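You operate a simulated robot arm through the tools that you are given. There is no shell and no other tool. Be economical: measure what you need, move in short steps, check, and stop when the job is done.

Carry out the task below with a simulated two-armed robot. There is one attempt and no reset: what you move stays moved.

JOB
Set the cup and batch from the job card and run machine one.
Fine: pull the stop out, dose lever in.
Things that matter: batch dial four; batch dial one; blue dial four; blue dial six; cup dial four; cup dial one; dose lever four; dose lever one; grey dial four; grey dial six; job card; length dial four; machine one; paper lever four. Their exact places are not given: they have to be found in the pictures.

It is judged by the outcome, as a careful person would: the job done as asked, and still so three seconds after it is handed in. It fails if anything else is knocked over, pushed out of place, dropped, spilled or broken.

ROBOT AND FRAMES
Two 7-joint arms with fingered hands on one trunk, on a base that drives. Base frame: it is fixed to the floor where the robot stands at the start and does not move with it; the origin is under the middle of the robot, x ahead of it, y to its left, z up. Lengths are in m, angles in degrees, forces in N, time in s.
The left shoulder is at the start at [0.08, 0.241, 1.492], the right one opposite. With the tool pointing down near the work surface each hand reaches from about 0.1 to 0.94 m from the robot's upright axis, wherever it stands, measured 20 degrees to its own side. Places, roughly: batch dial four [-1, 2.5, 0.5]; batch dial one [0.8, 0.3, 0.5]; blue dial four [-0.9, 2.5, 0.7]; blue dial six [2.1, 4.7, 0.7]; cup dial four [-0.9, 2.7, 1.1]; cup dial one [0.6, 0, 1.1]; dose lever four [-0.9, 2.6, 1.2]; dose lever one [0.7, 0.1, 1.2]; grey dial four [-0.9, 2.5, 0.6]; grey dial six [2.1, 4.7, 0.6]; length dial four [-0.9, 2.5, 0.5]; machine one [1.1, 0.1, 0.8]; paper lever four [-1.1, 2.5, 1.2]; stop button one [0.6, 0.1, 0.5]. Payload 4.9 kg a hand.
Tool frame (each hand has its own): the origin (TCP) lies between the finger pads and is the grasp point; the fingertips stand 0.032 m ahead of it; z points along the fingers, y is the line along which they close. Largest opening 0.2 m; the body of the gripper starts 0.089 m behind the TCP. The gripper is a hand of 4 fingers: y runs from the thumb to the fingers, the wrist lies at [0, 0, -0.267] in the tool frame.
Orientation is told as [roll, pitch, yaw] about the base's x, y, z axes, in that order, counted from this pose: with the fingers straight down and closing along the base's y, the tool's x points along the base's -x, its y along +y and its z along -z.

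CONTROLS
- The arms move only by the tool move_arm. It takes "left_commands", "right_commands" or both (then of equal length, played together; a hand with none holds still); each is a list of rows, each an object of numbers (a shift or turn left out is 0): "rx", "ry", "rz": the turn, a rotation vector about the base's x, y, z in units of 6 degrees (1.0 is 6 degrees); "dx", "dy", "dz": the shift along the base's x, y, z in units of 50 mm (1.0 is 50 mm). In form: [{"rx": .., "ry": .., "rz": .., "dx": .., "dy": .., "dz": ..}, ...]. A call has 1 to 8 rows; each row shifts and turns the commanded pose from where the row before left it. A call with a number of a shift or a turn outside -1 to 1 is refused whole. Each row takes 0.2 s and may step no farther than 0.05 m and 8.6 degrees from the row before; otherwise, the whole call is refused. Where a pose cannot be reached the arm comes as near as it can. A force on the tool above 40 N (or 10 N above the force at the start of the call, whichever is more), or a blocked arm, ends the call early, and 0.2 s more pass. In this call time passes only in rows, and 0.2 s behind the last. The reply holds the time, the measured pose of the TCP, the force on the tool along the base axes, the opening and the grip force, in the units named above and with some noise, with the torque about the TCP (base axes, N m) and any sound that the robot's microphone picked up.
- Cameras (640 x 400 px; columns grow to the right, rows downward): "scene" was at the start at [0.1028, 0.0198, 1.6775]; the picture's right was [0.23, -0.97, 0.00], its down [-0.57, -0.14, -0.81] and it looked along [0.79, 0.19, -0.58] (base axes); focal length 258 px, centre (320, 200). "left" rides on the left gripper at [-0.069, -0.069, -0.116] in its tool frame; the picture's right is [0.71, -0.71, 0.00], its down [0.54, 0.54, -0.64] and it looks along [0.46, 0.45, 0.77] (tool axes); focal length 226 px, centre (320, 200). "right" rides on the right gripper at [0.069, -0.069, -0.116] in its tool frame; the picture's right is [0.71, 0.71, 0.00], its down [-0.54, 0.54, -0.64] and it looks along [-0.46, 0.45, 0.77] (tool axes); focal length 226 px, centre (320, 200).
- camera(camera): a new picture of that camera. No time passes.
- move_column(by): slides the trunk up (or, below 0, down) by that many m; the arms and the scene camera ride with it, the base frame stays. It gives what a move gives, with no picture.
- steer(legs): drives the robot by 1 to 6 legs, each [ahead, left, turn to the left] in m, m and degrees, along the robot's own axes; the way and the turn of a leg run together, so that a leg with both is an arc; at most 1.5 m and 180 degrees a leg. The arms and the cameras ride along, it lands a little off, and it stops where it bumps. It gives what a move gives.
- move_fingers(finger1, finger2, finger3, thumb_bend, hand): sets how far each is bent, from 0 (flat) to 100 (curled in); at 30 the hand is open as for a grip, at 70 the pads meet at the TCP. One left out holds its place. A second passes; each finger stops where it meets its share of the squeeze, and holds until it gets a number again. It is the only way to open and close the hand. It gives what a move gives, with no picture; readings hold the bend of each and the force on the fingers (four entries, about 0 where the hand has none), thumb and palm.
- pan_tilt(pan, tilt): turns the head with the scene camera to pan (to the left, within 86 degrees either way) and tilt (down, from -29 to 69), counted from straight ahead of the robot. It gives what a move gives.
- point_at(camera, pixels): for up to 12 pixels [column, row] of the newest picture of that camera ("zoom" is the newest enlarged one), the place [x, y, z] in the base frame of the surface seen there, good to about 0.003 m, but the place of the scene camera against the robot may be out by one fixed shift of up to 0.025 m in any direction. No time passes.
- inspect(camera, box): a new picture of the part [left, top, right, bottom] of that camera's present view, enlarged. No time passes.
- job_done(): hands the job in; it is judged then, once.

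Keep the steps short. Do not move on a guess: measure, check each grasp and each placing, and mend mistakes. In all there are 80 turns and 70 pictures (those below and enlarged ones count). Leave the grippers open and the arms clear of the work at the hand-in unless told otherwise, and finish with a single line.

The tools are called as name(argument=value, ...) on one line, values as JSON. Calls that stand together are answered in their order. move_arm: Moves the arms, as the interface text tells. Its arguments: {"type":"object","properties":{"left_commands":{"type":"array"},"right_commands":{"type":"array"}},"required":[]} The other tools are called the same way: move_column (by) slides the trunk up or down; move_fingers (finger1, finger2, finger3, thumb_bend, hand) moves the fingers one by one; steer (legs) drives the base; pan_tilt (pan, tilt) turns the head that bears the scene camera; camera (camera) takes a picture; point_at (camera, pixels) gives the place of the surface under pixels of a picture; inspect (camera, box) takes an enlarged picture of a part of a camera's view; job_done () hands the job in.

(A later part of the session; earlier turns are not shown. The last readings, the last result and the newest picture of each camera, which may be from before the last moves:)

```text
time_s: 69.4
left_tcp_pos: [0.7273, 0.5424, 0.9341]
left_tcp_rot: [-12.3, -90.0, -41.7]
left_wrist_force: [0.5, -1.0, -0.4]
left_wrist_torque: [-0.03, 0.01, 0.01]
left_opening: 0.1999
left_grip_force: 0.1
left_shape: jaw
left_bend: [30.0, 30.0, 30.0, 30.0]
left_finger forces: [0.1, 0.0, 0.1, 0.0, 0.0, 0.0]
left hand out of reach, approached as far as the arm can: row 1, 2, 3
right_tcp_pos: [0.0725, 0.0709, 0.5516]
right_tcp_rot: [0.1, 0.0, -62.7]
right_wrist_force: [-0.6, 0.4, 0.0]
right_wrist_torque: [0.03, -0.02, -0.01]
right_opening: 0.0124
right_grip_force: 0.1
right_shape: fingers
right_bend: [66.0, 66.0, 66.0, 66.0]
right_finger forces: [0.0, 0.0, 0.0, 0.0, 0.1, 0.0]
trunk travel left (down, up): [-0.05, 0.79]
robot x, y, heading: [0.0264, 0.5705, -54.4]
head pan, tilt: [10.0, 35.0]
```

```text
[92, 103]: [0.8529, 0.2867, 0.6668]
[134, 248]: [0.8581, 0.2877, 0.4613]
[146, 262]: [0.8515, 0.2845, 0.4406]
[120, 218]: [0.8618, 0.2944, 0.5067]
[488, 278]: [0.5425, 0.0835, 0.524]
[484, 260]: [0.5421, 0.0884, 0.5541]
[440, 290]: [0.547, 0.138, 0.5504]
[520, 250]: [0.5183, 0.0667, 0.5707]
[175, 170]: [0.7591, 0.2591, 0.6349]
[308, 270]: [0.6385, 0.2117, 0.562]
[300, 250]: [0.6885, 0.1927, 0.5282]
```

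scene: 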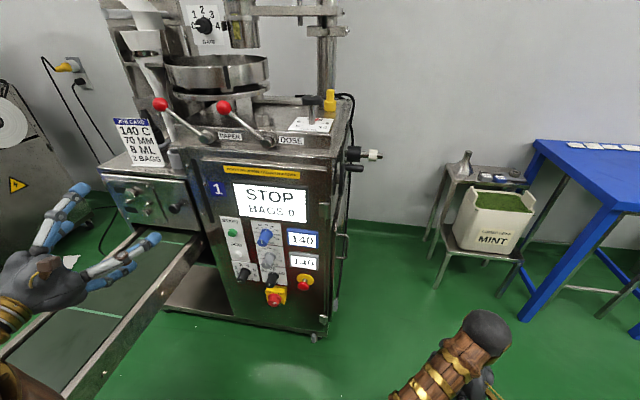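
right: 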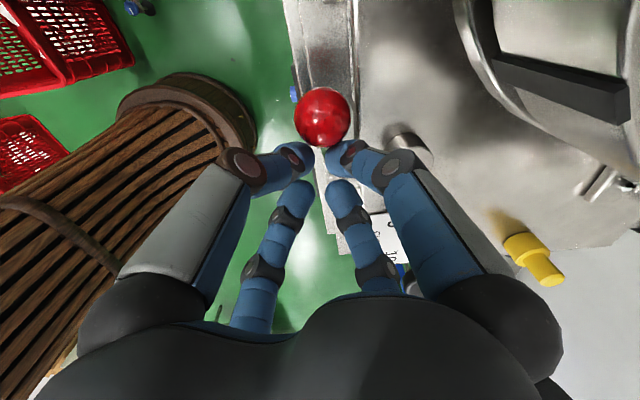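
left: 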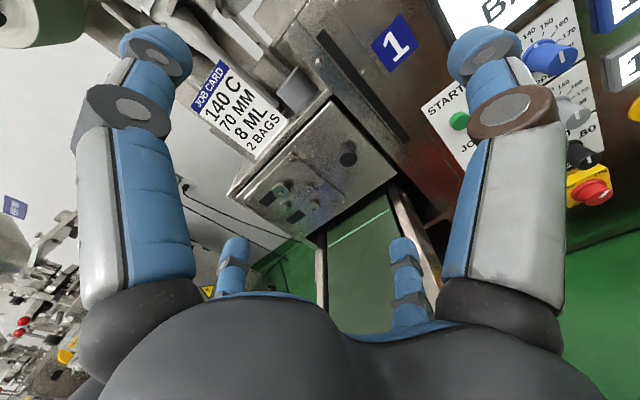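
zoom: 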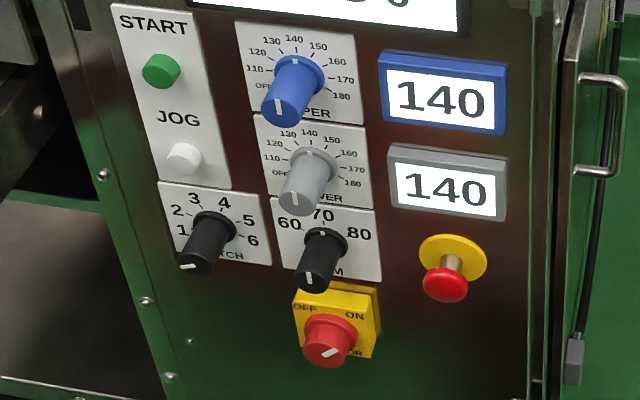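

The main switch points to ON; the batch dial's mark is at 1. I'll narrow the left digits and bring the hand in front of the batch dial.

move_arm(left_commands=[{"dx": -0.78, "dy": -0.26}, {"dx": -0.78, "dy": -0.26}, {"dx": -0.78, "dy": -0.26}, {"dx": -0.78, "dy": -0.26}])

move_fingers(hand="left", finger1=50, finger2=50, finger3=50, thumb_bend=50)

move_arm(left_commands=[{"dz": -0.94}, {"dz": -0.94}, {"dz": -0.94}, {"dz": -0.94}, {"dz": -0.94}, {"dz": -0.94}, {"dz": -0.94}, {"dz": -0.94}])

camera(camera="left")

```text
time_s: 70.4
left_tcp_pos: [0.697, 0.536, 0.8809]
left_tcp_rot: [-113.5, -90.0, 59.3]
left_wrist_force: [-1.1, 0.4, 0.1]
left_wrist_torque: [0.02, 0.0, 0.0]
left_opening: 0.1996
left_grip_force: 0.0
left_shape: jaw
left_bend: [30.0, 30.0, 30.0, 30.0]
left_finger forces: [0.1, 0.1, 0.1, 0.0, 0.0, 0.0]
left hand out of reach, approached as far as the arm can: row 1, 2, 3, 4
right_tcp_pos: [0.0722, 0.0711, 0.5507]
right_tcp_rot: [-0.1, 0.0, -62.6]
right_wrist_force: [-0.6, -0.3, -0.6]
right_wrist_torque: [-0.01, 0.01, 0.0]
right_opening: 0.0121
right_grip_force: 0.1
right_shape: fingers
right_bend: [66.0, 66.0, 66.0, 66.0]
right_finger forces: [0.0, 0.1, 0.1, 0.0, 0.1, 0.0]
trunk travel left (down, up): [-0.05, 0.79]
robot x, y, heading: [0.0262, 0.5739, -54.2]
head pan, tilt: [10.0, 35.0]
```

```text
time_s: 71.4
left_tcp_pos: [0.6965, 0.5354, 0.8801]
left_tcp_rot: [-98.7, -89.9, 44.3]
left_wrist_force: [0.2, 0.8, -0.6]
left_wrist_torque: [-0.02, -0.01, 0.0]
left_opening: 0.0695
left_grip_force: 0.1
left_shape: fingers
left_bend: [50.0, 50.0, 50.0, 50.0]
left_finger forces: [0.0, 0.0, 0.0, 0.0, 0.1, 0.1]
right_tcp_pos: [0.0712, 0.0716, 0.5507]
right_tcp_rot: [0.1, 0.1, -62.7]
right_wrist_force: [0.5, -0.4, 0.1]
right_wrist_torque: [0.01, -0.01, -0.02]
right_opening: 0.0122
right_grip_force: 0.1
right_shape: fingers
right_bend: [66.0, 66.0, 66.0, 66.0]
right_finger forces: [0.1, 0.0, 0.0, 0.0, 0.1, 0.0]
trunk travel left (down, up): [-0.05, 0.79]
robot x, y, heading: [0.026, 0.5752, -54.4]
head pan, tilt: [10.0, 35.0]
```

```text
time_s: 72.5
left_tcp_pos: [0.7014, 0.543, 0.6836]
left_tcp_rot: [112.5, -88.4, -165.6]
left_wrist_force: [-1.5, 0.5, 3.5]
left_wrist_torque: [0.35, 0.09, 0.18]
left_opening: 0.0696
left_grip_force: 1.7
left_shape: fingers
left_bend: [50.0, 50.0, 50.0, 50.0]
left_finger forces: [0.1, 0.1, 0.0, 0.0, 0.1, 3.3]
right_tcp_pos: [0.0729, 0.0711, 0.5473]
right_tcp_rot: [0.1, 0.3, -62.6]
right_wrist_force: [0.0, 0.8, 0.1]
right_wrist_torque: [0.0, 0.02, 0.03]
right_opening: 0.0122
right_grip_force: 0.0
right_shape: fingers
right_bend: [66.0, 66.0, 66.0, 66.0]
right_finger forces: [0.0, 0.1, 0.0, 0.0, 0.1, 0.0]
trunk travel left (down, up): [-0.05, 0.79]
robot x, y, heading: [0.0254, 0.5728, -54.1]
head pan, tilt: [10.0, 35.0]
stopped in row 5 (left hand): the force on the tool passed its limit at 82 N (the readings are from after the stop); the commanded pose is now the measured one
```

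```text
22 pictures are left
```

left: 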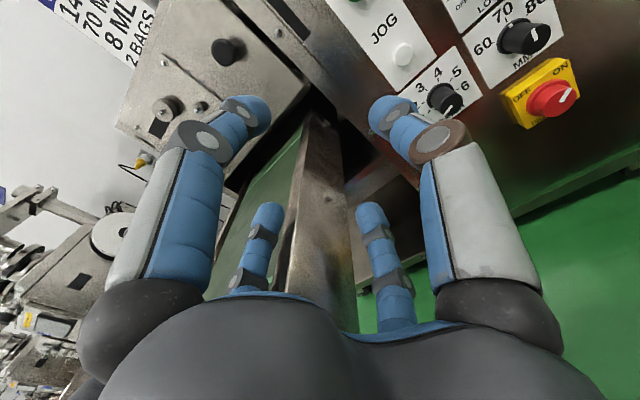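

The arm was too folded to reach the target and the hand pressed on the conveyor's edge. I'll raise it off right away, then check the conveyor.

move_arm(left_commands=[{"dz": 0.8}, {"dz": 0.8}, {"dz": 0.8}, {"dz": 0.8}])

camera(camera="scene")

point_at(camera="scene", pixels=[[200, 238], [190, 258], [100, 362], [240, 195]])

```text
time_s: 73.5
left_tcp_pos: [0.6986, 0.5436, 0.8415]
left_tcp_rot: [125.3, -88.5, -178.8]
left_wrist_force: [0.2, 0.7, 0.6]
left_wrist_torque: [0.0, 0.0, 0.03]
left_opening: 0.069
left_grip_force: 0.0
left_shape: fingers
left_bend: [50.0, 50.0, 50.0, 50.0]
left_finger forces: [0.0, 0.0, 0.0, 0.1, 0.1, 0.0]
right_tcp_pos: [0.0717, 0.0728, 0.5513]
right_tcp_rot: [-0.2, 0.0, -62.6]
right_wrist_force: [0.1, 0.4, 1.0]
right_wrist_torque: [-0.04, 0.04, -0.01]
right_opening: 0.0119
right_grip_force: 0.2
right_shape: fingers
right_bend: [66.0, 66.0, 66.0, 66.0]
right_finger forces: [0.1, 0.0, 0.0, 0.0, 0.0, 0.1]
trunk travel left (down, up): [-0.05, 0.79]
robot x, y, heading: [0.0241, 0.5748, -54.2]
head pan, tilt: [10.0, 35.0]
```

```text
21 pictures are left
```

scene: 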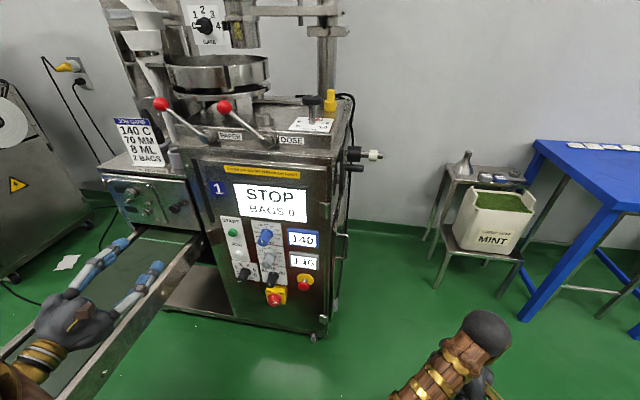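

```text
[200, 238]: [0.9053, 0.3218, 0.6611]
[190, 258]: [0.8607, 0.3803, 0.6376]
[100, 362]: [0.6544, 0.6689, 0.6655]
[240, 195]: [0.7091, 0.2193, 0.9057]
```

The conveyor stands where it was. I'll back the robot up 0.18 m and 0.1 m right to give the left arm room.

steer(legs=[[-0.18, -0.1, 0]])

move_arm(left_commands=[{"dx": -0.3, "dy": -0.3}, {"dx": -0.1, "dy": -0.1}])

```text
time_s: 75.1
left_tcp_pos: [0.5128, 0.63, 0.8429]
left_tcp_rot: [125.2, -88.4, -179.0]
left_wrist_force: [0.1, 0.1, 1.8]
left_wrist_torque: [0.03, 0.0, 0.01]
left_opening: 0.0692
left_grip_force: 0.1
left_shape: fingers
left_bend: [50.0, 50.0, 50.0, 50.0]
left_finger forces: [0.1, 0.0, 0.0, 0.1, 0.0, 0.1]
right_tcp_pos: [-0.1167, 0.1633, 0.5515]
right_tcp_rot: [-0.1, 0.0, -62.9]
right_wrist_force: [-0.5, 0.4, 0.2]
right_wrist_torque: [-0.01, -0.03, 0.02]
right_opening: 0.0122
right_grip_force: 0.1
right_shape: fingers
right_bend: [66.0, 66.0, 66.0, 66.0]
right_finger forces: [0.0, 0.1, 0.1, 0.0, 0.0, 0.0]
trunk travel left (down, up): [-0.05, 0.79]
robot x, y, heading: [-0.1594, 0.6681, -54.3]
head pan, tilt: [10.0, 35.0]
```

```text
time_s: 75.7
left_tcp_pos: [0.4945, 0.6113, 0.8405]
left_tcp_rot: [123.3, -88.6, -176.9]
left_wrist_force: [-0.4, 0.4, -0.9]
left_wrist_torque: [-0.01, 0.01, 0.01]
left_opening: 0.0691
left_grip_force: 0.1
left_shape: fingers
left_bend: [50.0, 50.0, 50.0, 50.0]
left_finger forces: [0.0, 0.0, 0.0, 0.1, 0.0, 0.0]
right_tcp_pos: [-0.1167, 0.1627, 0.5507]
right_tcp_rot: [0.0, 0.0, -62.8]
right_wrist_force: [0.3, 0.0, -0.9]
right_wrist_torque: [0.03, 0.01, 0.02]
right_opening: 0.0123
right_grip_force: 0.0
right_shape: fingers
right_bend: [66.0, 66.0, 66.0, 66.0]
right_finger forces: [0.0, 0.1, 0.1, 0.0, 0.1, 0.0]
trunk travel left (down, up): [-0.05, 0.79]
robot x, y, heading: [-0.161, 0.667, -54.4]
head pan, tilt: [10.0, 35.0]
```

Now in free space at l=0.76. I'll move forward toward the panel and down to dial height.

move_arm(left_commands=[{"dx": 0.52, "dy": -0.74}, {"dx": 0.52, "dy": -0.74}, {"dx": 0.52, "dy": -0.74}, {"dz": -0.9}, {"dz": -0.9}, {"dz": -0.9}, {"dz": -0.9}, {"dz": -0.9}])

camera(camera="left")

```text
time_s: 77.5
left_tcp_pos: [0.5703, 0.4968, 0.6162]
left_tcp_rot: [124.9, -88.5, -178.6]
left_wrist_force: [-0.4, -0.8, -0.9]
left_wrist_torque: [0.0, -0.01, 0.03]
left_opening: 0.0693
left_grip_force: 0.0
left_shape: fingers
left_bend: [50.0, 50.0, 50.0, 50.0]
left_finger forces: [0.1, 0.1, 0.1, 0.0, 0.0, 0.0]
right_tcp_pos: [-0.116, 0.1627, 0.5519]
right_tcp_rot: [0.0, 0.0, -62.9]
right_wrist_force: [0.5, -0.6, 0.1]
right_wrist_torque: [0.02, -0.01, 0.0]
right_opening: 0.0121
right_grip_force: 0.0
right_shape: fingers
right_bend: [66.0, 66.0, 66.0, 66.0]
right_finger forces: [0.0, 0.0, 0.0, 0.1, 0.0, 0.1]
trunk travel left (down, up): [-0.05, 0.79]
robot x, y, heading: [-0.1633, 0.6666, -54.3]
head pan, tilt: [10.0, 35.0]
```

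```text
20 pictures are left
```

left: 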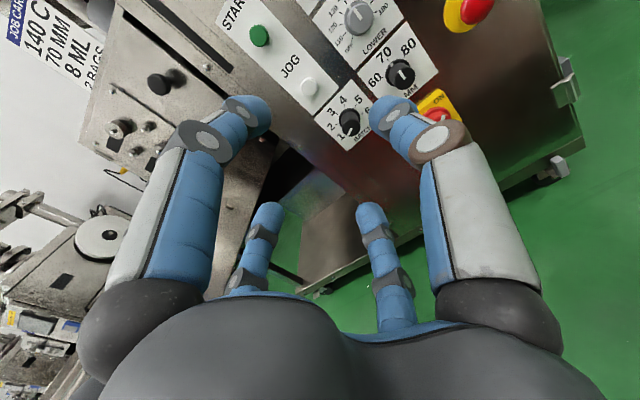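

Now I can measure the panel accurately with this camera, and enlarge the batch dial.

inspect(camera="left", box=[304, 70, 400, 150])

point_at(camera="left", pixels=[[350, 127], [344, 118], [259, 36], [300, 62], [402, 74], [475, 10], [457, 18], [340, 103], [352, 148], [309, 87]])

```text
5.00 times, centred on (352, 110) of left
```

zoom: 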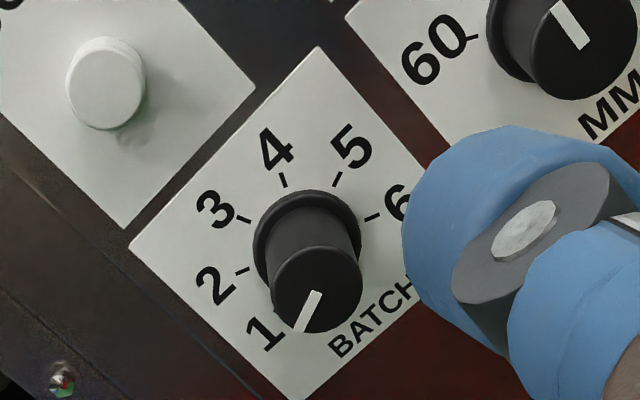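

```text
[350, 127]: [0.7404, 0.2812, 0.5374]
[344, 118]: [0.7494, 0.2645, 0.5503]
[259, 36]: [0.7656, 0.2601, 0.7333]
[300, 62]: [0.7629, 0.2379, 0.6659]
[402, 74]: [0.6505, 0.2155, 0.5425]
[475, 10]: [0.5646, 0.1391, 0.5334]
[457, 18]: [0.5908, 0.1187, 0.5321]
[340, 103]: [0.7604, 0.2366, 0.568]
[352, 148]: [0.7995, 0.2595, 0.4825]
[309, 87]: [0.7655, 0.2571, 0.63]
```

Mark points to 1; ticks 2–6 are visible. I'll measure the ticks to get the exact step.

point_at(camera="zoom", pixels=[[242, 271], [243, 219], [284, 180], [337, 179], [372, 217], [265, 331], [216, 284], [217, 209], [276, 149], [354, 148], [320, 270], [302, 325]])

```text
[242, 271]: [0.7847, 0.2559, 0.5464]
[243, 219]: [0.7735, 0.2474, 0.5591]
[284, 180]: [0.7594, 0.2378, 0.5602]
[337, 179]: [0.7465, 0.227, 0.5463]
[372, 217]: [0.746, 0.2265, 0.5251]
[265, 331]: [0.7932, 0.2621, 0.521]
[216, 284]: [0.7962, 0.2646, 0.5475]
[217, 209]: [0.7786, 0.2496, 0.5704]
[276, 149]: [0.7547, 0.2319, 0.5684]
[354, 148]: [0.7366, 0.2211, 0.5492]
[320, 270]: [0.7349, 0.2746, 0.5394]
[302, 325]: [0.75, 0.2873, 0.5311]
```

Step is 45 degrees; the dial's axis is at l=0.760, z=0.534, knob front at n=-0.207. I'll move in front of it, staying about 8 cm short.

move_arm(left_commands=[{"dz": -0.82, "dx": 0.11, "dy": 0.08}, {"dz": -0.82}, {"dx": 0.492, "dy": -0.68}, {"dx": 0.492, "dy": -0.68}, {"dx": 0.492, "dy": -0.68}, {"dx": 0.492, "dy": -0.68}])

camera(camera="left")

```text
time_s: 78.9
left_tcp_pos: [0.6756, 0.3658, 0.533]
left_tcp_rot: [122.6, -88.5, -176.3]
left_wrist_force: [1.0, 0.1, -0.1]
left_wrist_torque: [-0.02, -0.02, -0.03]
left_opening: 0.0691
left_grip_force: 0.1
left_shape: fingers
left_bend: [50.0, 50.0, 50.0, 50.0]
left_finger forces: [0.0, 0.1, 0.0, 0.1, 0.1, 0.0]
right_tcp_pos: [-0.116, 0.1623, 0.5513]
right_tcp_rot: [0.0, 0.0, -62.9]
right_wrist_force: [0.0, -0.4, 0.8]
right_wrist_torque: [0.04, 0.03, -0.01]
right_opening: 0.0123
right_grip_force: 0.1
right_shape: fingers
right_bend: [66.0, 66.0, 66.0, 66.0]
right_finger forces: [0.0, 0.1, 0.0, 0.0, 0.1, 0.0]
trunk travel left (down, up): [-0.05, 0.79]
robot x, y, heading: [-0.1632, 0.6629, -54.2]
head pan, tilt: [10.0, 35.0]
```

```text
18 pictures are left
```

left: 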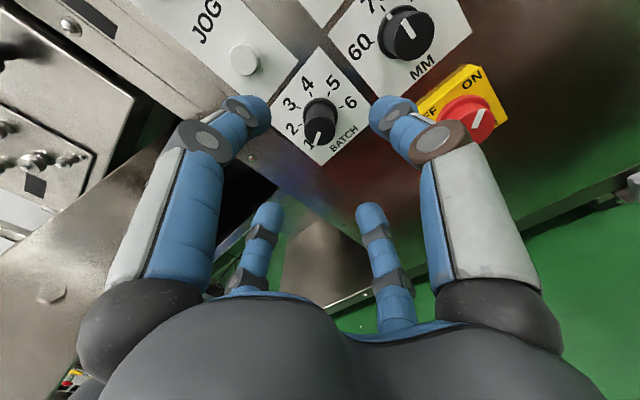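

The knob is aligned with the grasp axis (seen at (318,132), expected (320,133)). I'll narrow slightly, move in 9.5 cm, and grip.

move_fingers(hand="left", finger1=53, finger2=53, finger3=53, thumb_bend=53)

move_arm(left_commands=[{"dx": 0.381, "dy": -0.527}, {"dx": 0.381, "dy": -0.527}, {"dx": 0.35, "dy": -0.48}])

camera(camera="left")

```text
time_s: 79.9
left_tcp_pos: [0.6755, 0.3676, 0.5342]
left_tcp_rot: [124.1, -88.5, -177.9]
left_wrist_force: [-0.9, 0.2, 0.4]
left_wrist_torque: [0.0, 0.0, 0.0]
left_opening: 0.0589
left_grip_force: 0.0
left_shape: fingers
left_bend: [53.0, 53.0, 53.0, 53.0]
left_finger forces: [0.0, 0.1, 0.0, 0.0, 0.0, 0.1]
right_tcp_pos: [-0.1168, 0.1623, 0.5505]
right_tcp_rot: [0.0, 0.0, -62.9]
right_wrist_force: [0.2, 0.2, 0.4]
right_wrist_torque: [-0.03, -0.01, 0.05]
right_opening: 0.0122
right_grip_force: 0.1
right_shape: fingers
right_bend: [66.0, 66.0, 66.0, 66.0]
right_finger forces: [0.0, 0.0, 0.1, 0.1, 0.0, 0.0]
trunk travel left (down, up): [-0.05, 0.79]
robot x, y, heading: [-0.1599, 0.6648, -54.0]
head pan, tilt: [10.0, 35.0]
```

```text
time_s: 80.7
left_tcp_pos: [0.731, 0.2909, 0.5337]
left_tcp_rot: [124.1, -88.5, -177.8]
left_wrist_force: [-0.1, -0.3, -1.3]
left_wrist_torque: [-0.03, -0.02, 0.01]
left_opening: 0.0585
left_grip_force: 0.1
left_shape: fingers
left_bend: [53.0, 53.0, 53.0, 53.0]
left_finger forces: [0.0, 0.0, 0.1, 0.0, 0.1, 0.0]
right_tcp_pos: [-0.117, 0.1615, 0.5513]
right_tcp_rot: [0.0, -0.1, -62.9]
right_wrist_force: [0.9, -0.4, -0.4]
right_wrist_torque: [-0.01, 0.0, -0.01]
right_opening: 0.0123
right_grip_force: 0.0
right_shape: fingers
right_bend: [66.0, 66.0, 66.0, 66.0]
right_finger forces: [0.0, 0.1, 0.1, 0.0, 0.1, 0.1]
trunk travel left (down, up): [-0.05, 0.79]
robot x, y, heading: [-0.1613, 0.6644, -54.5]
head pan, tilt: [10.0, 35.0]
```

```text
17 pictures are left
```

left: 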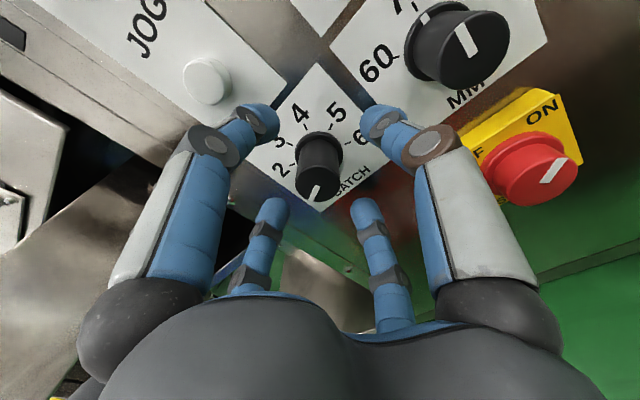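

Well centred. Gripping the dial now and turning 45 degrees clockwise.

move_fingers(hand="left", finger1=66, finger2=66, finger3=66, thumb_bend=66)

move_arm(left_commands=[{"rx": 0.55, "ry": -0.76}, {"rx": 0.55, "ry": -0.76}, {"rx": 0.55, "ry": -0.76}, {"rx": 0.55, "ry": -0.76}])

camera(camera="left")

```text
time_s: 81.7
left_tcp_pos: [0.7304, 0.2905, 0.5333]
left_tcp_rot: [124.4, -88.6, -178.2]
left_wrist_force: [-0.9, 0.6, 1.0]
left_wrist_torque: [-0.02, -0.05, 0.0]
left_opening: 0.02
left_grip_force: 5.8
left_shape: fingers
left_bend: [64.0, 64.0, 64.0, 65.0]
left_finger forces: [3.4, 2.8, 2.0, 0.1, 3.6, 0.1]
right_tcp_pos: [-0.116, 0.1634, 0.5507]
right_tcp_rot: [0.1, -0.1, -62.9]
right_wrist_force: [0.0, -0.2, -0.1]
right_wrist_torque: [0.0, 0.0, -0.02]
right_opening: 0.0123
right_grip_force: 0.0
right_shape: fingers
right_bend: [66.0, 66.0, 66.0, 66.0]
right_finger forces: [0.0, 0.0, 0.0, 0.0, 0.0, 0.0]
trunk travel left (down, up): [-0.05, 0.79]
robot x, y, heading: [-0.1642, 0.6621, -54.3]
head pan, tilt: [10.0, 35.0]
```

```text
time_s: 82.7
left_tcp_pos: [0.7308, 0.2902, 0.5335]
left_tcp_rot: [92.3, -66.2, -146.2]
left_wrist_force: [-0.7, 1.9, 0.4]
left_wrist_torque: [-0.01, 0.0, 0.04]
left_opening: 0.0197
left_grip_force: 6.8
left_shape: fingers
left_bend: [64.0, 64.0, 64.0, 65.0]
left_finger forces: [3.1, 3.8, 2.8, 0.0, 3.6, 0.1]
right_tcp_pos: [-0.1166, 0.1627, 0.5502]
right_tcp_rot: [0.0, 0.0, -62.9]
right_wrist_force: [-1.0, 1.4, -0.4]
right_wrist_torque: [-0.01, 0.01, -0.04]
right_opening: 0.0124
right_grip_force: 0.0
right_shape: fingers
right_bend: [66.0, 66.0, 66.0, 66.0]
right_finger forces: [0.1, 0.0, 0.0, 0.1, 0.0, 0.1]
trunk travel left (down, up): [-0.05, 0.79]
robot x, y, heading: [-0.1619, 0.6695, -54.4]
head pan, tilt: [10.0, 35.0]
```

```text
16 pictures are left
```

left: 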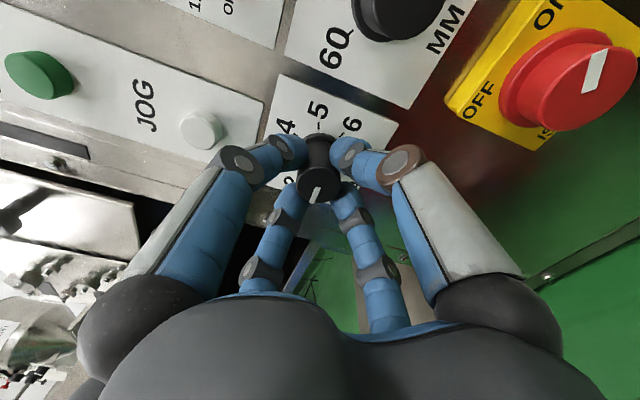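

The mark keeps its place in the hand view while the panel turns: 22.5 degrees done. Another 22.5, then release and look.

move_arm(left_commands=[{"rx": 0.55, "ry": -0.76}, {"rx": 0.55, "ry": -0.76}, {"rx": 0.55, "ry": -0.76}, {"rx": 0.55, "ry": -0.76}])

move_fingers(hand="left", finger1=52, finger2=52, finger3=52, thumb_bend=52)

move_arm(left_commands=[{"dx": -0.381, "dy": 0.527}, {"dx": -0.381, "dy": 0.527}, {"dx": -0.381, "dy": 0.527}, {"dx": -0.381, "dy": 0.527}])

inspect(camera="left", box=[220, 0, 460, 150])

```text
time_s: 83.7
left_tcp_pos: [0.7326, 0.2902, 0.5342]
left_tcp_rot: [91.2, -43.6, -145.1]
left_wrist_force: [0.1, 4.8, -3.2]
left_wrist_torque: [0.06, 0.07, 0.06]
left_opening: 0.0197
left_grip_force: 6.9
left_shape: fingers
left_bend: [64.0, 64.0, 64.0, 65.0]
left_finger forces: [2.5, 3.8, 3.6, 0.1, 4.2, 0.0]
right_tcp_pos: [-0.1171, 0.1636, 0.5509]
right_tcp_rot: [0.0, -0.1, -62.9]
right_wrist_force: [1.0, 0.0, 0.0]
right_wrist_torque: [0.02, -0.04, -0.01]
right_opening: 0.0121
right_grip_force: 0.0
right_shape: fingers
right_bend: [66.0, 66.0, 66.0, 66.0]
right_finger forces: [0.0, 0.1, 0.1, 0.0, 0.0, 0.1]
trunk travel left (down, up): [-0.05, 0.79]
robot x, y, heading: [-0.1615, 0.6655, -54.3]
head pan, tilt: [10.0, 35.0]
```

```text
time_s: 84.7
left_tcp_pos: [0.7318, 0.2894, 0.5346]
left_tcp_rot: [91.2, -43.7, -145.4]
left_wrist_force: [0.1, -0.3, -0.4]
left_wrist_torque: [0.02, 0.05, 0.02]
left_opening: 0.0613
left_grip_force: 0.0
left_shape: fingers
left_bend: [52.0, 52.0, 52.0, 52.0]
left_finger forces: [0.0, 0.0, 0.0, 0.1, 0.0, 0.1]
right_tcp_pos: [-0.1165, 0.1623, 0.5502]
right_tcp_rot: [0.1, 0.1, -63.0]
right_wrist_force: [0.0, -0.5, 0.2]
right_wrist_torque: [0.04, 0.02, -0.01]
right_opening: 0.0122
right_grip_force: 0.2
right_shape: fingers
right_bend: [66.0, 66.0, 66.0, 66.0]
right_finger forces: [0.1, 0.0, 0.0, 0.0, 0.0, 0.0]
trunk travel left (down, up): [-0.05, 0.79]
robot x, y, heading: [-0.1604, 0.6658, -54.3]
head pan, tilt: [10.0, 35.0]
```

```text
time_s: 85.7
left_tcp_pos: [0.6549, 0.3951, 0.5351]
left_tcp_rot: [91.2, -43.7, -145.4]
left_wrist_force: [-0.3, 0.0, 0.5]
left_wrist_torque: [0.02, 0.01, 0.01]
left_opening: 0.0612
left_grip_force: 0.0
left_shape: fingers
left_bend: [52.0, 52.0, 52.0, 52.0]
left_finger forces: [0.1, 0.0, 0.0, 0.1, 0.1, 0.0]
right_tcp_pos: [-0.1175, 0.1627, 0.5509]
right_tcp_rot: [0.1, 0.0, -63.0]
right_wrist_force: [0.5, 0.1, -0.2]
right_wrist_torque: [-0.01, -0.01, 0.01]
right_opening: 0.0125
right_grip_force: 0.1
right_shape: fingers
right_bend: [66.0, 66.0, 66.0, 66.0]
right_finger forces: [0.1, 0.0, 0.0, 0.0, 0.1, 0.1]
trunk travel left (down, up): [-0.05, 0.79]
robot x, y, heading: [-0.1588, 0.6639, -54.3]
head pan, tilt: [10.0, 35.0]
```

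```text
2.67 times, centred on (340, 75) of left
```

zoom: 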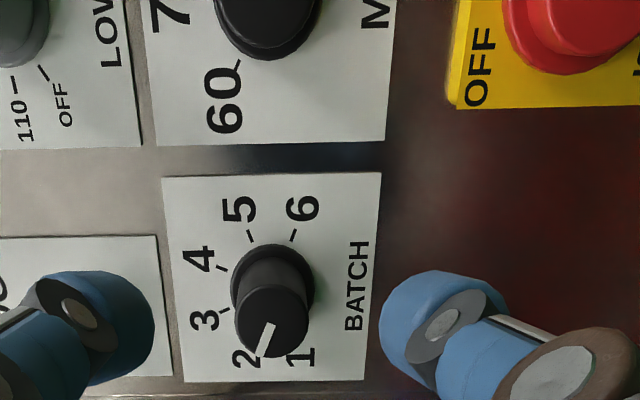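

The mark points to 2 (display at zoom (265,340)). I'll check the angle by measurement.

point_at(camera="zoom", pixels=[[270, 325], [261, 352], [246, 358], [300, 358], [205, 320], [272, 320]])

```text
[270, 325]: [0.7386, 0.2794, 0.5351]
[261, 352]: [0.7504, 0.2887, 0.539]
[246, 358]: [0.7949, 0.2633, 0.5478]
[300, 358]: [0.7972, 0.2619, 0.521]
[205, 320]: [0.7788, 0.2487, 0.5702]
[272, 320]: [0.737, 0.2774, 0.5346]
```

Batch is on 2. Now I'll move in front of the red stop mushroom, turning the hand back upright on the way.

move_arm(left_commands=[{"dx": -0.452, "dy": -0.327, "rx": -0.55, "ry": 0.76}, {"dx": -0.452, "dy": -0.327, "rx": -0.55, "ry": 0.76}, {"dx": -0.452, "dy": -0.327, "rx": -0.55, "ry": 0.76}, {"dx": -0.452, "dy": -0.327, "rx": -0.55, "ry": 0.76}, {"dx": -0.452, "dy": -0.327, "rx": -0.55, "ry": 0.76}, {"dx": -0.452, "dy": -0.327, "rx": -0.55, "ry": 0.76}, {"dx": -0.452, "dy": -0.327, "rx": -0.55, "ry": 0.76}, {"dx": -0.452, "dy": -0.327, "rx": -0.55, "ry": 0.76}])

camera(camera="left")

```text
time_s: 87.5
left_tcp_pos: [0.4734, 0.2641, 0.5334]
left_tcp_rot: [125.1, -88.6, -178.8]
left_wrist_force: [0.1, -0.4, 0.0]
left_wrist_torque: [0.03, -0.02, 0.01]
left_opening: 0.0615
left_grip_force: 0.0
left_shape: fingers
left_bend: [52.0, 52.0, 52.0, 52.0]
left_finger forces: [0.0, 0.0, 0.1, 0.0, 0.0, 0.0]
right_tcp_pos: [-0.1172, 0.1638, 0.5505]
right_tcp_rot: [0.0, 0.0, -62.8]
right_wrist_force: [-0.1, -0.2, -0.8]
right_wrist_torque: [0.03, 0.0, -0.02]
right_opening: 0.0123
right_grip_force: 0.1
right_shape: fingers
right_bend: [66.0, 66.0, 66.0, 66.0]
right_finger forces: [0.1, 0.2, 0.1, 0.0, 0.0, 0.0]
trunk travel left (down, up): [-0.05, 0.79]
robot x, y, heading: [-0.1611, 0.6659, -54.3]
head pan, tilt: [10.0, 35.0]
```

```text
14 pictures are left
```

left: 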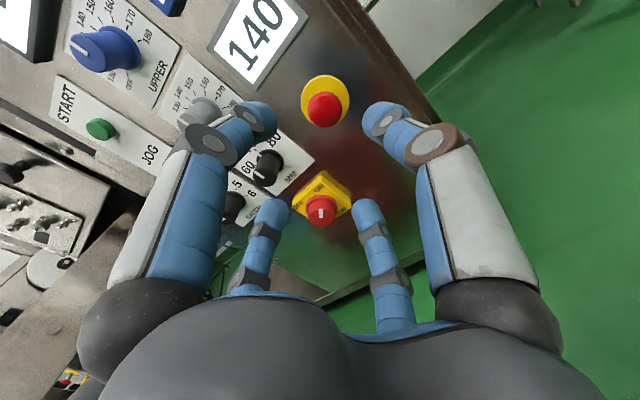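

point_at(camera="left", pixels=[[325, 110], [316, 100], [335, 118], [326, 82], [308, 95], [345, 95], [320, 210], [330, 187], [300, 206]])

```text
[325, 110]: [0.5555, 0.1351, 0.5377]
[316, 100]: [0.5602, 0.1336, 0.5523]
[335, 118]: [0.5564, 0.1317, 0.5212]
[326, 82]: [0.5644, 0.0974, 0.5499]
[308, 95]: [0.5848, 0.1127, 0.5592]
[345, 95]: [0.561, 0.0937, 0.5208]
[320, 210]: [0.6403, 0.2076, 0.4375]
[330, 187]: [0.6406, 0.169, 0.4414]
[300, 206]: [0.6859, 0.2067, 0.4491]
```

Stop head: centre l=0.529, z=0.538, front at n=-0.216, ring at -0.252. I'll open a little and move in so the tips come behind the head.

move_fingers(hand="left", finger1=47, finger2=47, finger3=47, thumb_bend=47)

move_arm(left_commands=[{"dx": 0.389, "dy": -0.613, "dz": 0.03}, {"dx": 0.389, "dy": -0.613, "dz": 0.03}, {"dx": 0.389, "dy": -0.613}, {"dx": 0.389, "dy": -0.613}])

camera(camera="left")

```text
time_s: 88.5
left_tcp_pos: [0.4736, 0.2644, 0.535]
left_tcp_rot: [124.0, -88.5, -177.9]
left_wrist_force: [0.1, 0.1, 0.4]
left_wrist_torque: [0.02, -0.01, 0.0]
left_opening: 0.0799
left_grip_force: 0.1
left_shape: fingers
left_bend: [47.0, 47.0, 47.0, 47.0]
left_finger forces: [0.0, 0.0, 0.0, 0.1, 0.0, 0.0]
right_tcp_pos: [-0.1162, 0.163, 0.5504]
right_tcp_rot: [0.0, 0.0, -62.9]
right_wrist_force: [0.0, 0.3, 0.4]
right_wrist_torque: [-0.01, 0.0, -0.01]
right_opening: 0.0123
right_grip_force: 0.0
right_shape: fingers
right_bend: [66.0, 66.0, 66.0, 66.0]
right_finger forces: [0.1, 0.0, 0.0, 0.0, 0.0, 0.1]
trunk travel left (down, up): [-0.05, 0.79]
robot x, y, heading: [-0.1583, 0.6665, -54.4]
head pan, tilt: [10.0, 35.0]
```

```text
time_s: 89.6
left_tcp_pos: [0.5639, 0.1572, 0.5372]
left_tcp_rot: [125.4, -88.7, -178.0]
left_wrist_force: [-6.6, 10.2, 0.3]
left_wrist_torque: [-0.74, -0.52, -0.06]
left_opening: 0.0805
left_grip_force: 6.5
left_shape: fingers
left_bend: [47.0, 47.0, 47.0, 47.0]
left_finger forces: [12.6, 0.1, 0.1, 0.1, 0.0, 0.0]
right_tcp_pos: [-0.1158, 0.1628, 0.5513]
right_tcp_rot: [0.1, 0.1, -62.7]
right_wrist_force: [0.1, -1.2, -0.2]
right_wrist_torque: [0.02, 0.0, 0.01]
right_opening: 0.0124
right_grip_force: 0.1
right_shape: fingers
right_bend: [66.0, 66.0, 66.0, 66.0]
right_finger forces: [0.0, 0.0, 0.0, 0.0, 0.0, 0.0]
trunk travel left (down, up): [-0.05, 0.79]
robot x, y, heading: [-0.1586, 0.6629, -54.5]
head pan, tilt: [10.0, 35.0]
stopped in row 4 (left hand): the force on the tool passed its limit at 68 N (the readings are from after the stop); the commanded pose is now the measured one
```

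```text
13 pictures are left
```

left: 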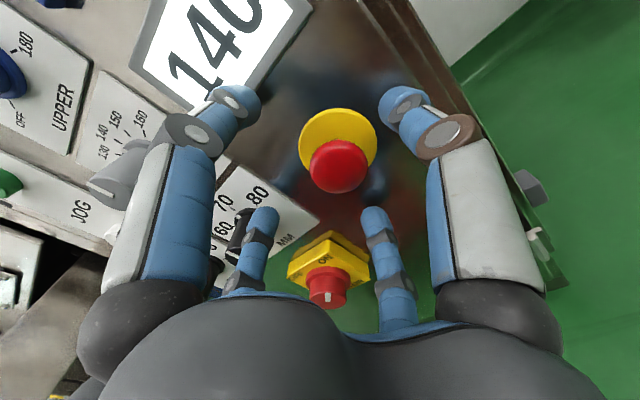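

The upper digit touched something, probably the lower edge of the 140 display. I'll measure there, then back off.

point_at(camera="left", pixels=[[182, 108], [150, 78], [235, 95], [245, 110], [338, 165], [330, 120], [400, 95], [265, 215], [375, 215], [115, 180]])

move_arm(left_commands=[{"dx": -0.35, "dy": 0.49}, {"dx": -0.35, "dy": 0.49}])

```text
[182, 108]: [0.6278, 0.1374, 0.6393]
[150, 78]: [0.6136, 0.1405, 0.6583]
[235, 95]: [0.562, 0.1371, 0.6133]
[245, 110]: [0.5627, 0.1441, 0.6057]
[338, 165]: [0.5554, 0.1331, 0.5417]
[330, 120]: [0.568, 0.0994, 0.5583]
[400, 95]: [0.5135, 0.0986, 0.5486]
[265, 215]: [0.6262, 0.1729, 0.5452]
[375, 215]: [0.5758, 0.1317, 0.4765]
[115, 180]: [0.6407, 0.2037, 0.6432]
```

```text
time_s: 90.2
left_tcp_pos: [0.5293, 0.2052, 0.538]
left_tcp_rot: [125.0, -88.6, -177.4]
left_wrist_force: [-0.5, 0.0, 0.8]
left_wrist_torque: [0.01, 0.02, 0.02]
left_opening: 0.08
left_grip_force: 0.1
left_shape: fingers
left_bend: [47.0, 47.0, 47.0, 47.0]
left_finger forces: [0.0, 0.0, 0.1, 0.0, 0.1, 0.0]
right_tcp_pos: [-0.1174, 0.1615, 0.5521]
right_tcp_rot: [0.0, 0.0, -62.8]
right_wrist_force: [-0.8, -0.1, -0.1]
right_wrist_torque: [0.01, -0.01, 0.0]
right_opening: 0.0123
right_grip_force: 0.0
right_shape: fingers
right_bend: [66.0, 66.0, 66.0, 66.0]
right_finger forces: [0.1, 0.0, 0.1, 0.0, 0.0, 0.1]
trunk travel left (down, up): [-0.05, 0.79]
robot x, y, heading: [-0.1652, 0.668, -54.0]
head pan, tilt: [10.0, 35.0]
```

The left digit reached over to the length dial because the hand was spread wide. I'll narrow the digits, shift 2 cm right onto the stop's axis, and approach again more slowly.

move_fingers(hand="left", finger1=53, finger2=53, finger3=53, thumb_bend=53)

move_arm(left_commands=[{"dx": -0.324, "dy": -0.234}, {"dx": 0.1, "dy": -0.14}])

camera(camera="left")

```text
time_s: 91.2
left_tcp_pos: [0.53, 0.2047, 0.5369]
left_tcp_rot: [124.0, -88.5, -176.5]
left_wrist_force: [-0.2, -0.2, -0.2]
left_wrist_torque: [0.0, -0.02, 0.01]
left_opening: 0.0588
left_grip_force: 0.0
left_shape: fingers
left_bend: [53.0, 53.0, 53.0, 53.0]
left_finger forces: [0.0, 0.1, 0.0, 0.0, 0.1, 0.0]
right_tcp_pos: [-0.1167, 0.1632, 0.5506]
right_tcp_rot: [0.0, 0.2, -62.8]
right_wrist_force: [-0.1, 0.0, 0.3]
right_wrist_torque: [0.02, -0.03, 0.03]
right_opening: 0.0124
right_grip_force: 0.0
right_shape: fingers
right_bend: [66.0, 66.0, 66.0, 66.0]
right_finger forces: [0.1, 0.0, 0.1, 0.0, 0.1, 0.0]
trunk travel left (down, up): [-0.05, 0.79]
robot x, y, heading: [-0.1574, 0.6624, -54.3]
head pan, tilt: [10.0, 35.0]
```

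```text
time_s: 91.8
left_tcp_pos: [0.5194, 0.1862, 0.5365]
left_tcp_rot: [122.3, -88.7, -174.7]
left_wrist_force: [0.2, 0.0, -0.2]
left_wrist_torque: [-0.01, 0.0, 0.02]
left_opening: 0.0584
left_grip_force: 0.0
left_shape: fingers
left_bend: [53.0, 53.0, 53.0, 53.0]
left_finger forces: [0.0, 0.1, 0.0, 0.0, 0.0, 0.0]
right_tcp_pos: [-0.1159, 0.1634, 0.5506]
right_tcp_rot: [0.1, 0.1, -62.8]
right_wrist_force: [0.2, 0.2, -0.1]
right_wrist_torque: [0.0, 0.04, 0.03]
right_opening: 0.0123
right_grip_force: 0.0
right_shape: fingers
right_bend: [66.0, 66.0, 66.0, 66.0]
right_finger forces: [0.0, 0.1, 0.0, 0.0, 0.0, 0.0]
trunk travel left (down, up): [-0.05, 0.79]
robot x, y, heading: [-0.1581, 0.666, -54.2]
head pan, tilt: [10.0, 35.0]
```

```text
12 pictures are left
```

left: 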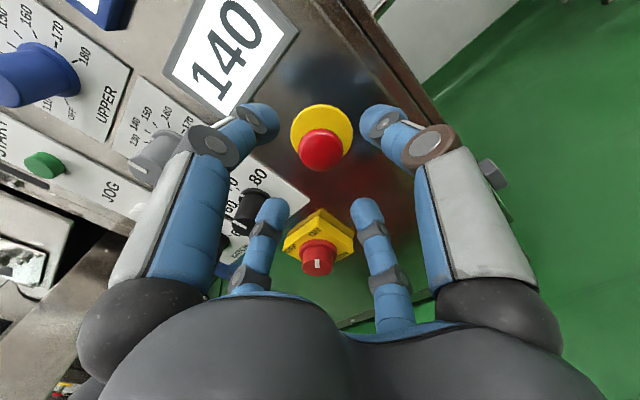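

Aligned: the head is at (322,150). Advancing 5.3 cm in small rows.

move_arm(left_commands=[{"dx": 0.21, "dy": -0.29}, {"dx": 0.21, "dy": -0.29}, {"dx": 0.2, "dy": -0.28}])

move_fingers(hand="left", finger1=66, finger2=66, finger3=66, thumb_bend=66)

camera(camera="left")

```text
time_s: 92.4
left_tcp_pos: [0.568, 0.198, 0.5364]
left_tcp_rot: [125.9, -88.6, -174.9]
left_wrist_force: [-18.0, 8.6, 3.2]
left_wrist_torque: [-0.27, 0.03, -1.39]
left_opening: 0.0669
left_grip_force: 11.6
left_shape: fingers
left_bend: [53.0, 53.0, 53.0, 50.0]
left_finger forces: [0.0, 0.7, 0.0, 0.0, 22.5, 0.0]
right_tcp_pos: [-0.1159, 0.1618, 0.5502]
right_tcp_rot: [0.0, 0.0, -62.7]
right_wrist_force: [0.2, 0.2, 0.4]
right_wrist_torque: [0.06, -0.02, 0.03]
right_opening: 0.012
right_grip_force: 0.1
right_shape: fingers
right_bend: [66.0, 66.0, 66.0, 66.0]
right_finger forces: [0.0, 0.0, 0.0, 0.1, 0.0, 0.0]
trunk travel left (down, up): [-0.05, 0.79]
robot x, y, heading: [-0.1648, 0.6657, -54.3]
head pan, tilt: [10.0, 35.0]
stopped in row 2 (left hand): the force on the tool passed its limit at 90 N (the readings are from after the stop); the commanded pose is now the measured one
```

```text
time_s: 93.4
left_tcp_pos: [0.5703, 0.1989, 0.5353]
left_tcp_rot: [123.0, -88.5, -171.8]
left_wrist_force: [-32.3, 4.7, 0.1]
left_wrist_torque: [0.05, -0.03, -2.53]
left_opening: 0.0518
left_grip_force: 20.1
left_shape: fingers
left_bend: [66.0, 66.0, 66.0, 52.0]
left_finger forces: [0.0, 0.0, 0.1, 0.1, 40.3, 0.0]
right_tcp_pos: [-0.1176, 0.1635, 0.5509]
right_tcp_rot: [-0.1, -0.1, -62.8]
right_wrist_force: [-0.3, -0.7, -0.6]
right_wrist_torque: [-0.02, -0.02, -0.02]
right_opening: 0.0123
right_grip_force: 0.1
right_shape: fingers
right_bend: [66.0, 66.0, 66.0, 66.0]
right_finger forces: [0.0, 0.1, 0.0, 0.0, 0.0, 0.0]
trunk travel left (down, up): [-0.05, 0.79]
robot x, y, heading: [-0.1618, 0.6657, -54.1]
head pan, tilt: [10.0, 35.0]
```

```text
11 pictures are left
```

left: 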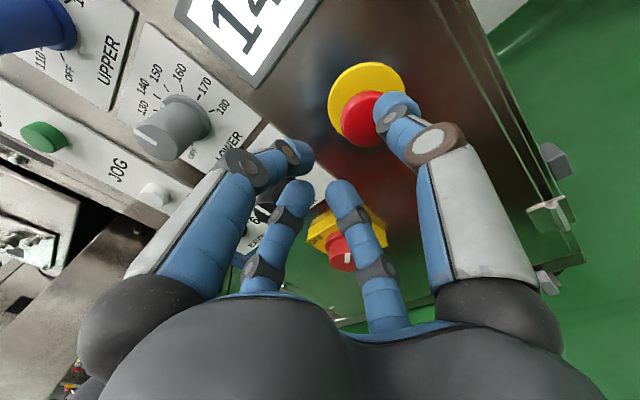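

The arm strayed left by itself while going in – it's near a joint limit this far inward – and the thumb now leans on the stop's side. I'll open and back straight out, then shift the robot to the right so that the stop is at a comfortable reach.

move_fingers(hand="left", finger1=50, finger2=50, finger3=50, thumb_bend=35)

move_arm(left_commands=[{"dx": -0.35, "dy": 0.49}, {"dx": -0.4, "dy": 0.55}, {"dx": -0.5, "dy": 0.69}, {"dx": -0.5, "dy": 0.69}])

inspect(camera="left", box=[100, 0, 500, 250])

```text
time_s: 94.4
left_tcp_pos: [0.5706, 0.1989, 0.5366]
left_tcp_rot: [124.4, -88.4, -173.1]
left_wrist_force: [-6.0, 1.3, 0.5]
left_wrist_torque: [0.01, -0.02, 0.08]
left_opening: 0.0992
left_grip_force: 3.3
left_shape: fingers
left_bend: [50.0, 53.0, 50.0, 35.0]
left_finger forces: [0.0, 6.0, 0.1, 0.0, 0.0, 0.1]
right_tcp_pos: [-0.116, 0.1626, 0.5505]
right_tcp_rot: [0.0, 0.1, -62.6]
right_wrist_force: [0.1, 0.7, -0.2]
right_wrist_torque: [0.02, 0.01, -0.02]
right_opening: 0.0123
right_grip_force: 0.0
right_shape: fingers
right_bend: [66.0, 66.0, 66.0, 66.0]
right_finger forces: [0.0, 0.0, 0.0, 0.1, 0.0, 0.0]
trunk travel left (down, up): [-0.05, 0.79]
robot x, y, heading: [-0.1679, 0.6639, -54.0]
head pan, tilt: [10.0, 35.0]
```

```text
time_s: 95.4
left_tcp_pos: [0.4841, 0.32, 0.5347]
left_tcp_rot: [124.6, -88.5, -173.2]
left_wrist_force: [0.1, -0.3, -0.4]
left_wrist_torque: [0.0, 0.02, 0.03]
left_opening: 0.0995
left_grip_force: 0.1
left_shape: fingers
left_bend: [50.0, 50.0, 50.0, 35.0]
left_finger forces: [0.0, 0.0, 0.1, 0.1, 0.1, 0.1]
right_tcp_pos: [-0.1159, 0.1635, 0.5508]
right_tcp_rot: [0.0, -0.1, -62.7]
right_wrist_force: [0.5, 0.6, 0.6]
right_wrist_torque: [0.0, -0.03, 0.01]
right_opening: 0.0123
right_grip_force: 0.0
right_shape: fingers
right_bend: [66.0, 66.0, 66.0, 66.0]
right_finger forces: [0.0, 0.1, 0.1, 0.1, 0.0, 0.1]
trunk travel left (down, up): [-0.05, 0.79]
robot x, y, heading: [-0.165, 0.6648, -54.0]
head pan, tilt: [10.0, 35.0]
```

```text
1.60 times, centred on (300, 125) of left
```

zoom: 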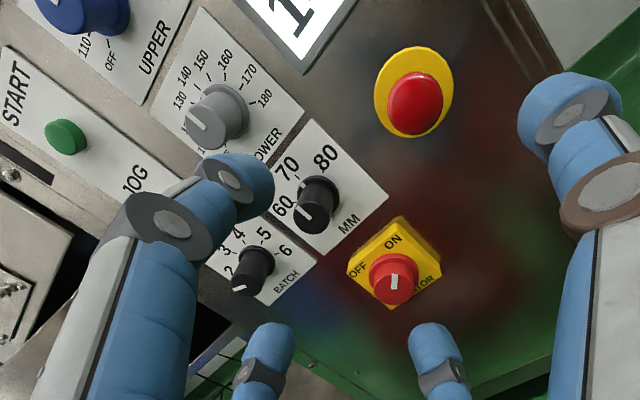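

I want to be sure the length dial (at 70) and grey dial weren't turned by the earlier contact; enlarging.

inspect(camera="left", box=[200, 40, 360, 190])

inspect(camera="scene", box=[190, 170, 390, 310])

```text
2.67 times, centred on (280, 115) of left
```

zoom: 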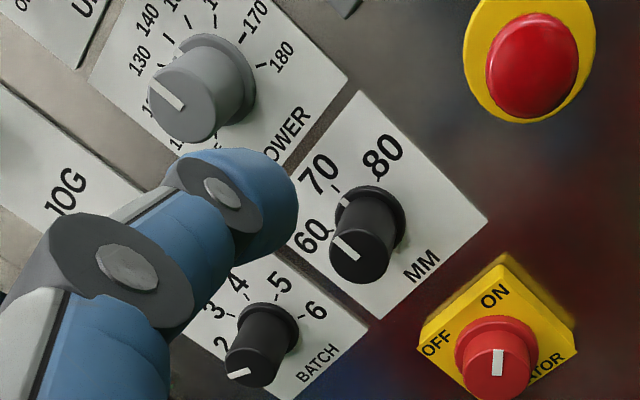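

```text
2.86 times, centred on (290, 240) of scene
```

zoom: 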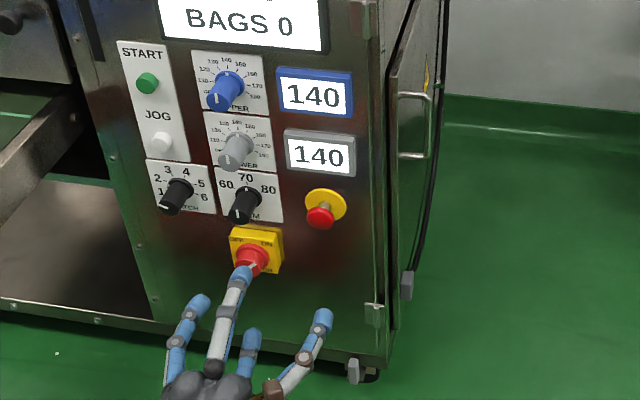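

Length mark points straight up to 70 and the grey one parallel at 140; both fine. Now shift the robot 0.22 m to the right.

steer(legs=[[0, -0.22, 0]])

move_fingers(hand="left", finger1=52, finger2=52, finger3=52, thumb_bend=52)

```text
time_s: 97.0
left_tcp_pos: [0.3067, 0.1906, 0.5333]
left_tcp_rot: [123.2, -88.5, -171.9]
left_wrist_force: [0.4, 0.4, -0.6]
left_wrist_torque: [0.01, 0.01, 0.02]
left_opening: 0.0992
left_grip_force: 0.0
left_shape: fingers
left_bend: [50.0, 50.0, 50.0, 35.0]
left_finger forces: [0.0, 0.0, 0.0, 0.1, 0.0, 0.1]
right_tcp_pos: [-0.2947, 0.0348, 0.5506]
right_tcp_rot: [0.1, -0.1, -62.9]
right_wrist_force: [-0.5, 0.3, -0.8]
right_wrist_torque: [0.02, -0.03, 0.0]
right_opening: 0.0121
right_grip_force: 0.1
right_shape: fingers
right_bend: [66.0, 66.0, 66.0, 66.0]
right_finger forces: [0.0, 0.1, 0.0, 0.1, 0.1, 0.0]
trunk travel left (down, up): [-0.05, 0.79]
robot x, y, heading: [-0.3409, 0.537, -54.4]
head pan, tilt: [10.0, 35.0]
```

```text
time_s: 98.0
left_tcp_pos: [0.3076, 0.1904, 0.5324]
left_tcp_rot: [124.0, -88.4, -173.0]
left_wrist_force: [-0.4, -0.5, 0.7]
left_wrist_torque: [-0.02, 0.06, -0.03]
left_opening: 0.0625
left_grip_force: 0.0
left_shape: fingers
left_bend: [52.0, 52.0, 52.0, 52.0]
left_finger forces: [0.0, 0.1, 0.0, 0.0, 0.0, 0.0]
right_tcp_pos: [-0.2931, 0.0353, 0.5502]
right_tcp_rot: [0.0, 0.1, -62.9]
right_wrist_force: [-0.2, 0.4, -0.1]
right_wrist_torque: [0.0, 0.0, 0.01]
right_opening: 0.0122
right_grip_force: 0.0
right_shape: fingers
right_bend: [66.0, 66.0, 66.0, 66.0]
right_finger forces: [0.0, 0.1, 0.0, 0.0, 0.1, 0.0]
trunk travel left (down, up): [-0.05, 0.79]
robot x, y, heading: [-0.3383, 0.539, -54.1]
head pan, tilt: [10.0, 35.0]
```

Correcting a 5-degree yaw drift, I'll go to the stop's axis at l=0.529, 9 cm short of it.

move_arm(left_commands=[{"dx": 0.788, "dy": 0.057, "dz": 0.02, "rz": -0.16}, {"dx": 0.788, "dy": 0.057, "dz": 0.02, "rz": -0.16}, {"dx": 0.788, "dy": 0.057, "dz": 0.02, "rz": -0.16}, {"dx": 0.788, "dy": 0.057, "dz": 0.02, "rz": -0.16}, {"dx": 0.788, "dy": 0.057, "dz": 0.03, "rz": -0.16}])

camera(camera="left")

point_at(camera="left", pixels=[[322, 142], [322, 132], [322, 122]])

```text
time_s: 99.2
left_tcp_pos: [0.5043, 0.206, 0.5379]
left_tcp_rot: [122.7, -88.6, -176.3]
left_wrist_force: [-0.1, 0.4, 0.4]
left_wrist_torque: [-0.05, -0.02, 0.0]
left_opening: 0.0625
left_grip_force: 0.1
left_shape: fingers
left_bend: [52.0, 52.0, 52.0, 52.0]
left_finger forces: [0.0, 0.0, 0.0, 0.1, 0.0, 0.1]
right_tcp_pos: [-0.2941, 0.0359, 0.5508]
right_tcp_rot: [0.0, 0.0, -62.9]
right_wrist_force: [0.4, 0.8, 0.0]
right_wrist_torque: [0.0, -0.01, 0.0]
right_opening: 0.0121
right_grip_force: 0.1
right_shape: fingers
right_bend: [66.0, 66.0, 66.0, 66.0]
right_finger forces: [0.0, 0.0, 0.0, 0.1, 0.1, 0.0]
trunk travel left (down, up): [-0.05, 0.79]
robot x, y, heading: [-0.3367, 0.5365, -54.2]
head pan, tilt: [10.0, 35.0]
```

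```text
7 pictures are left
```

left: 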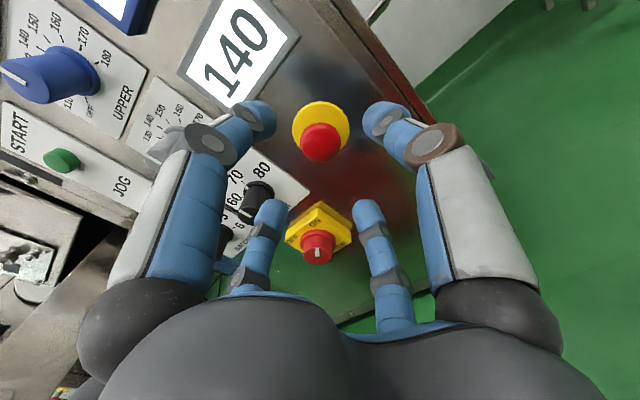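

```text
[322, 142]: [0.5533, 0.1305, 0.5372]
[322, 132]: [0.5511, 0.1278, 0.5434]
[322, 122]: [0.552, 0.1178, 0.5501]
```

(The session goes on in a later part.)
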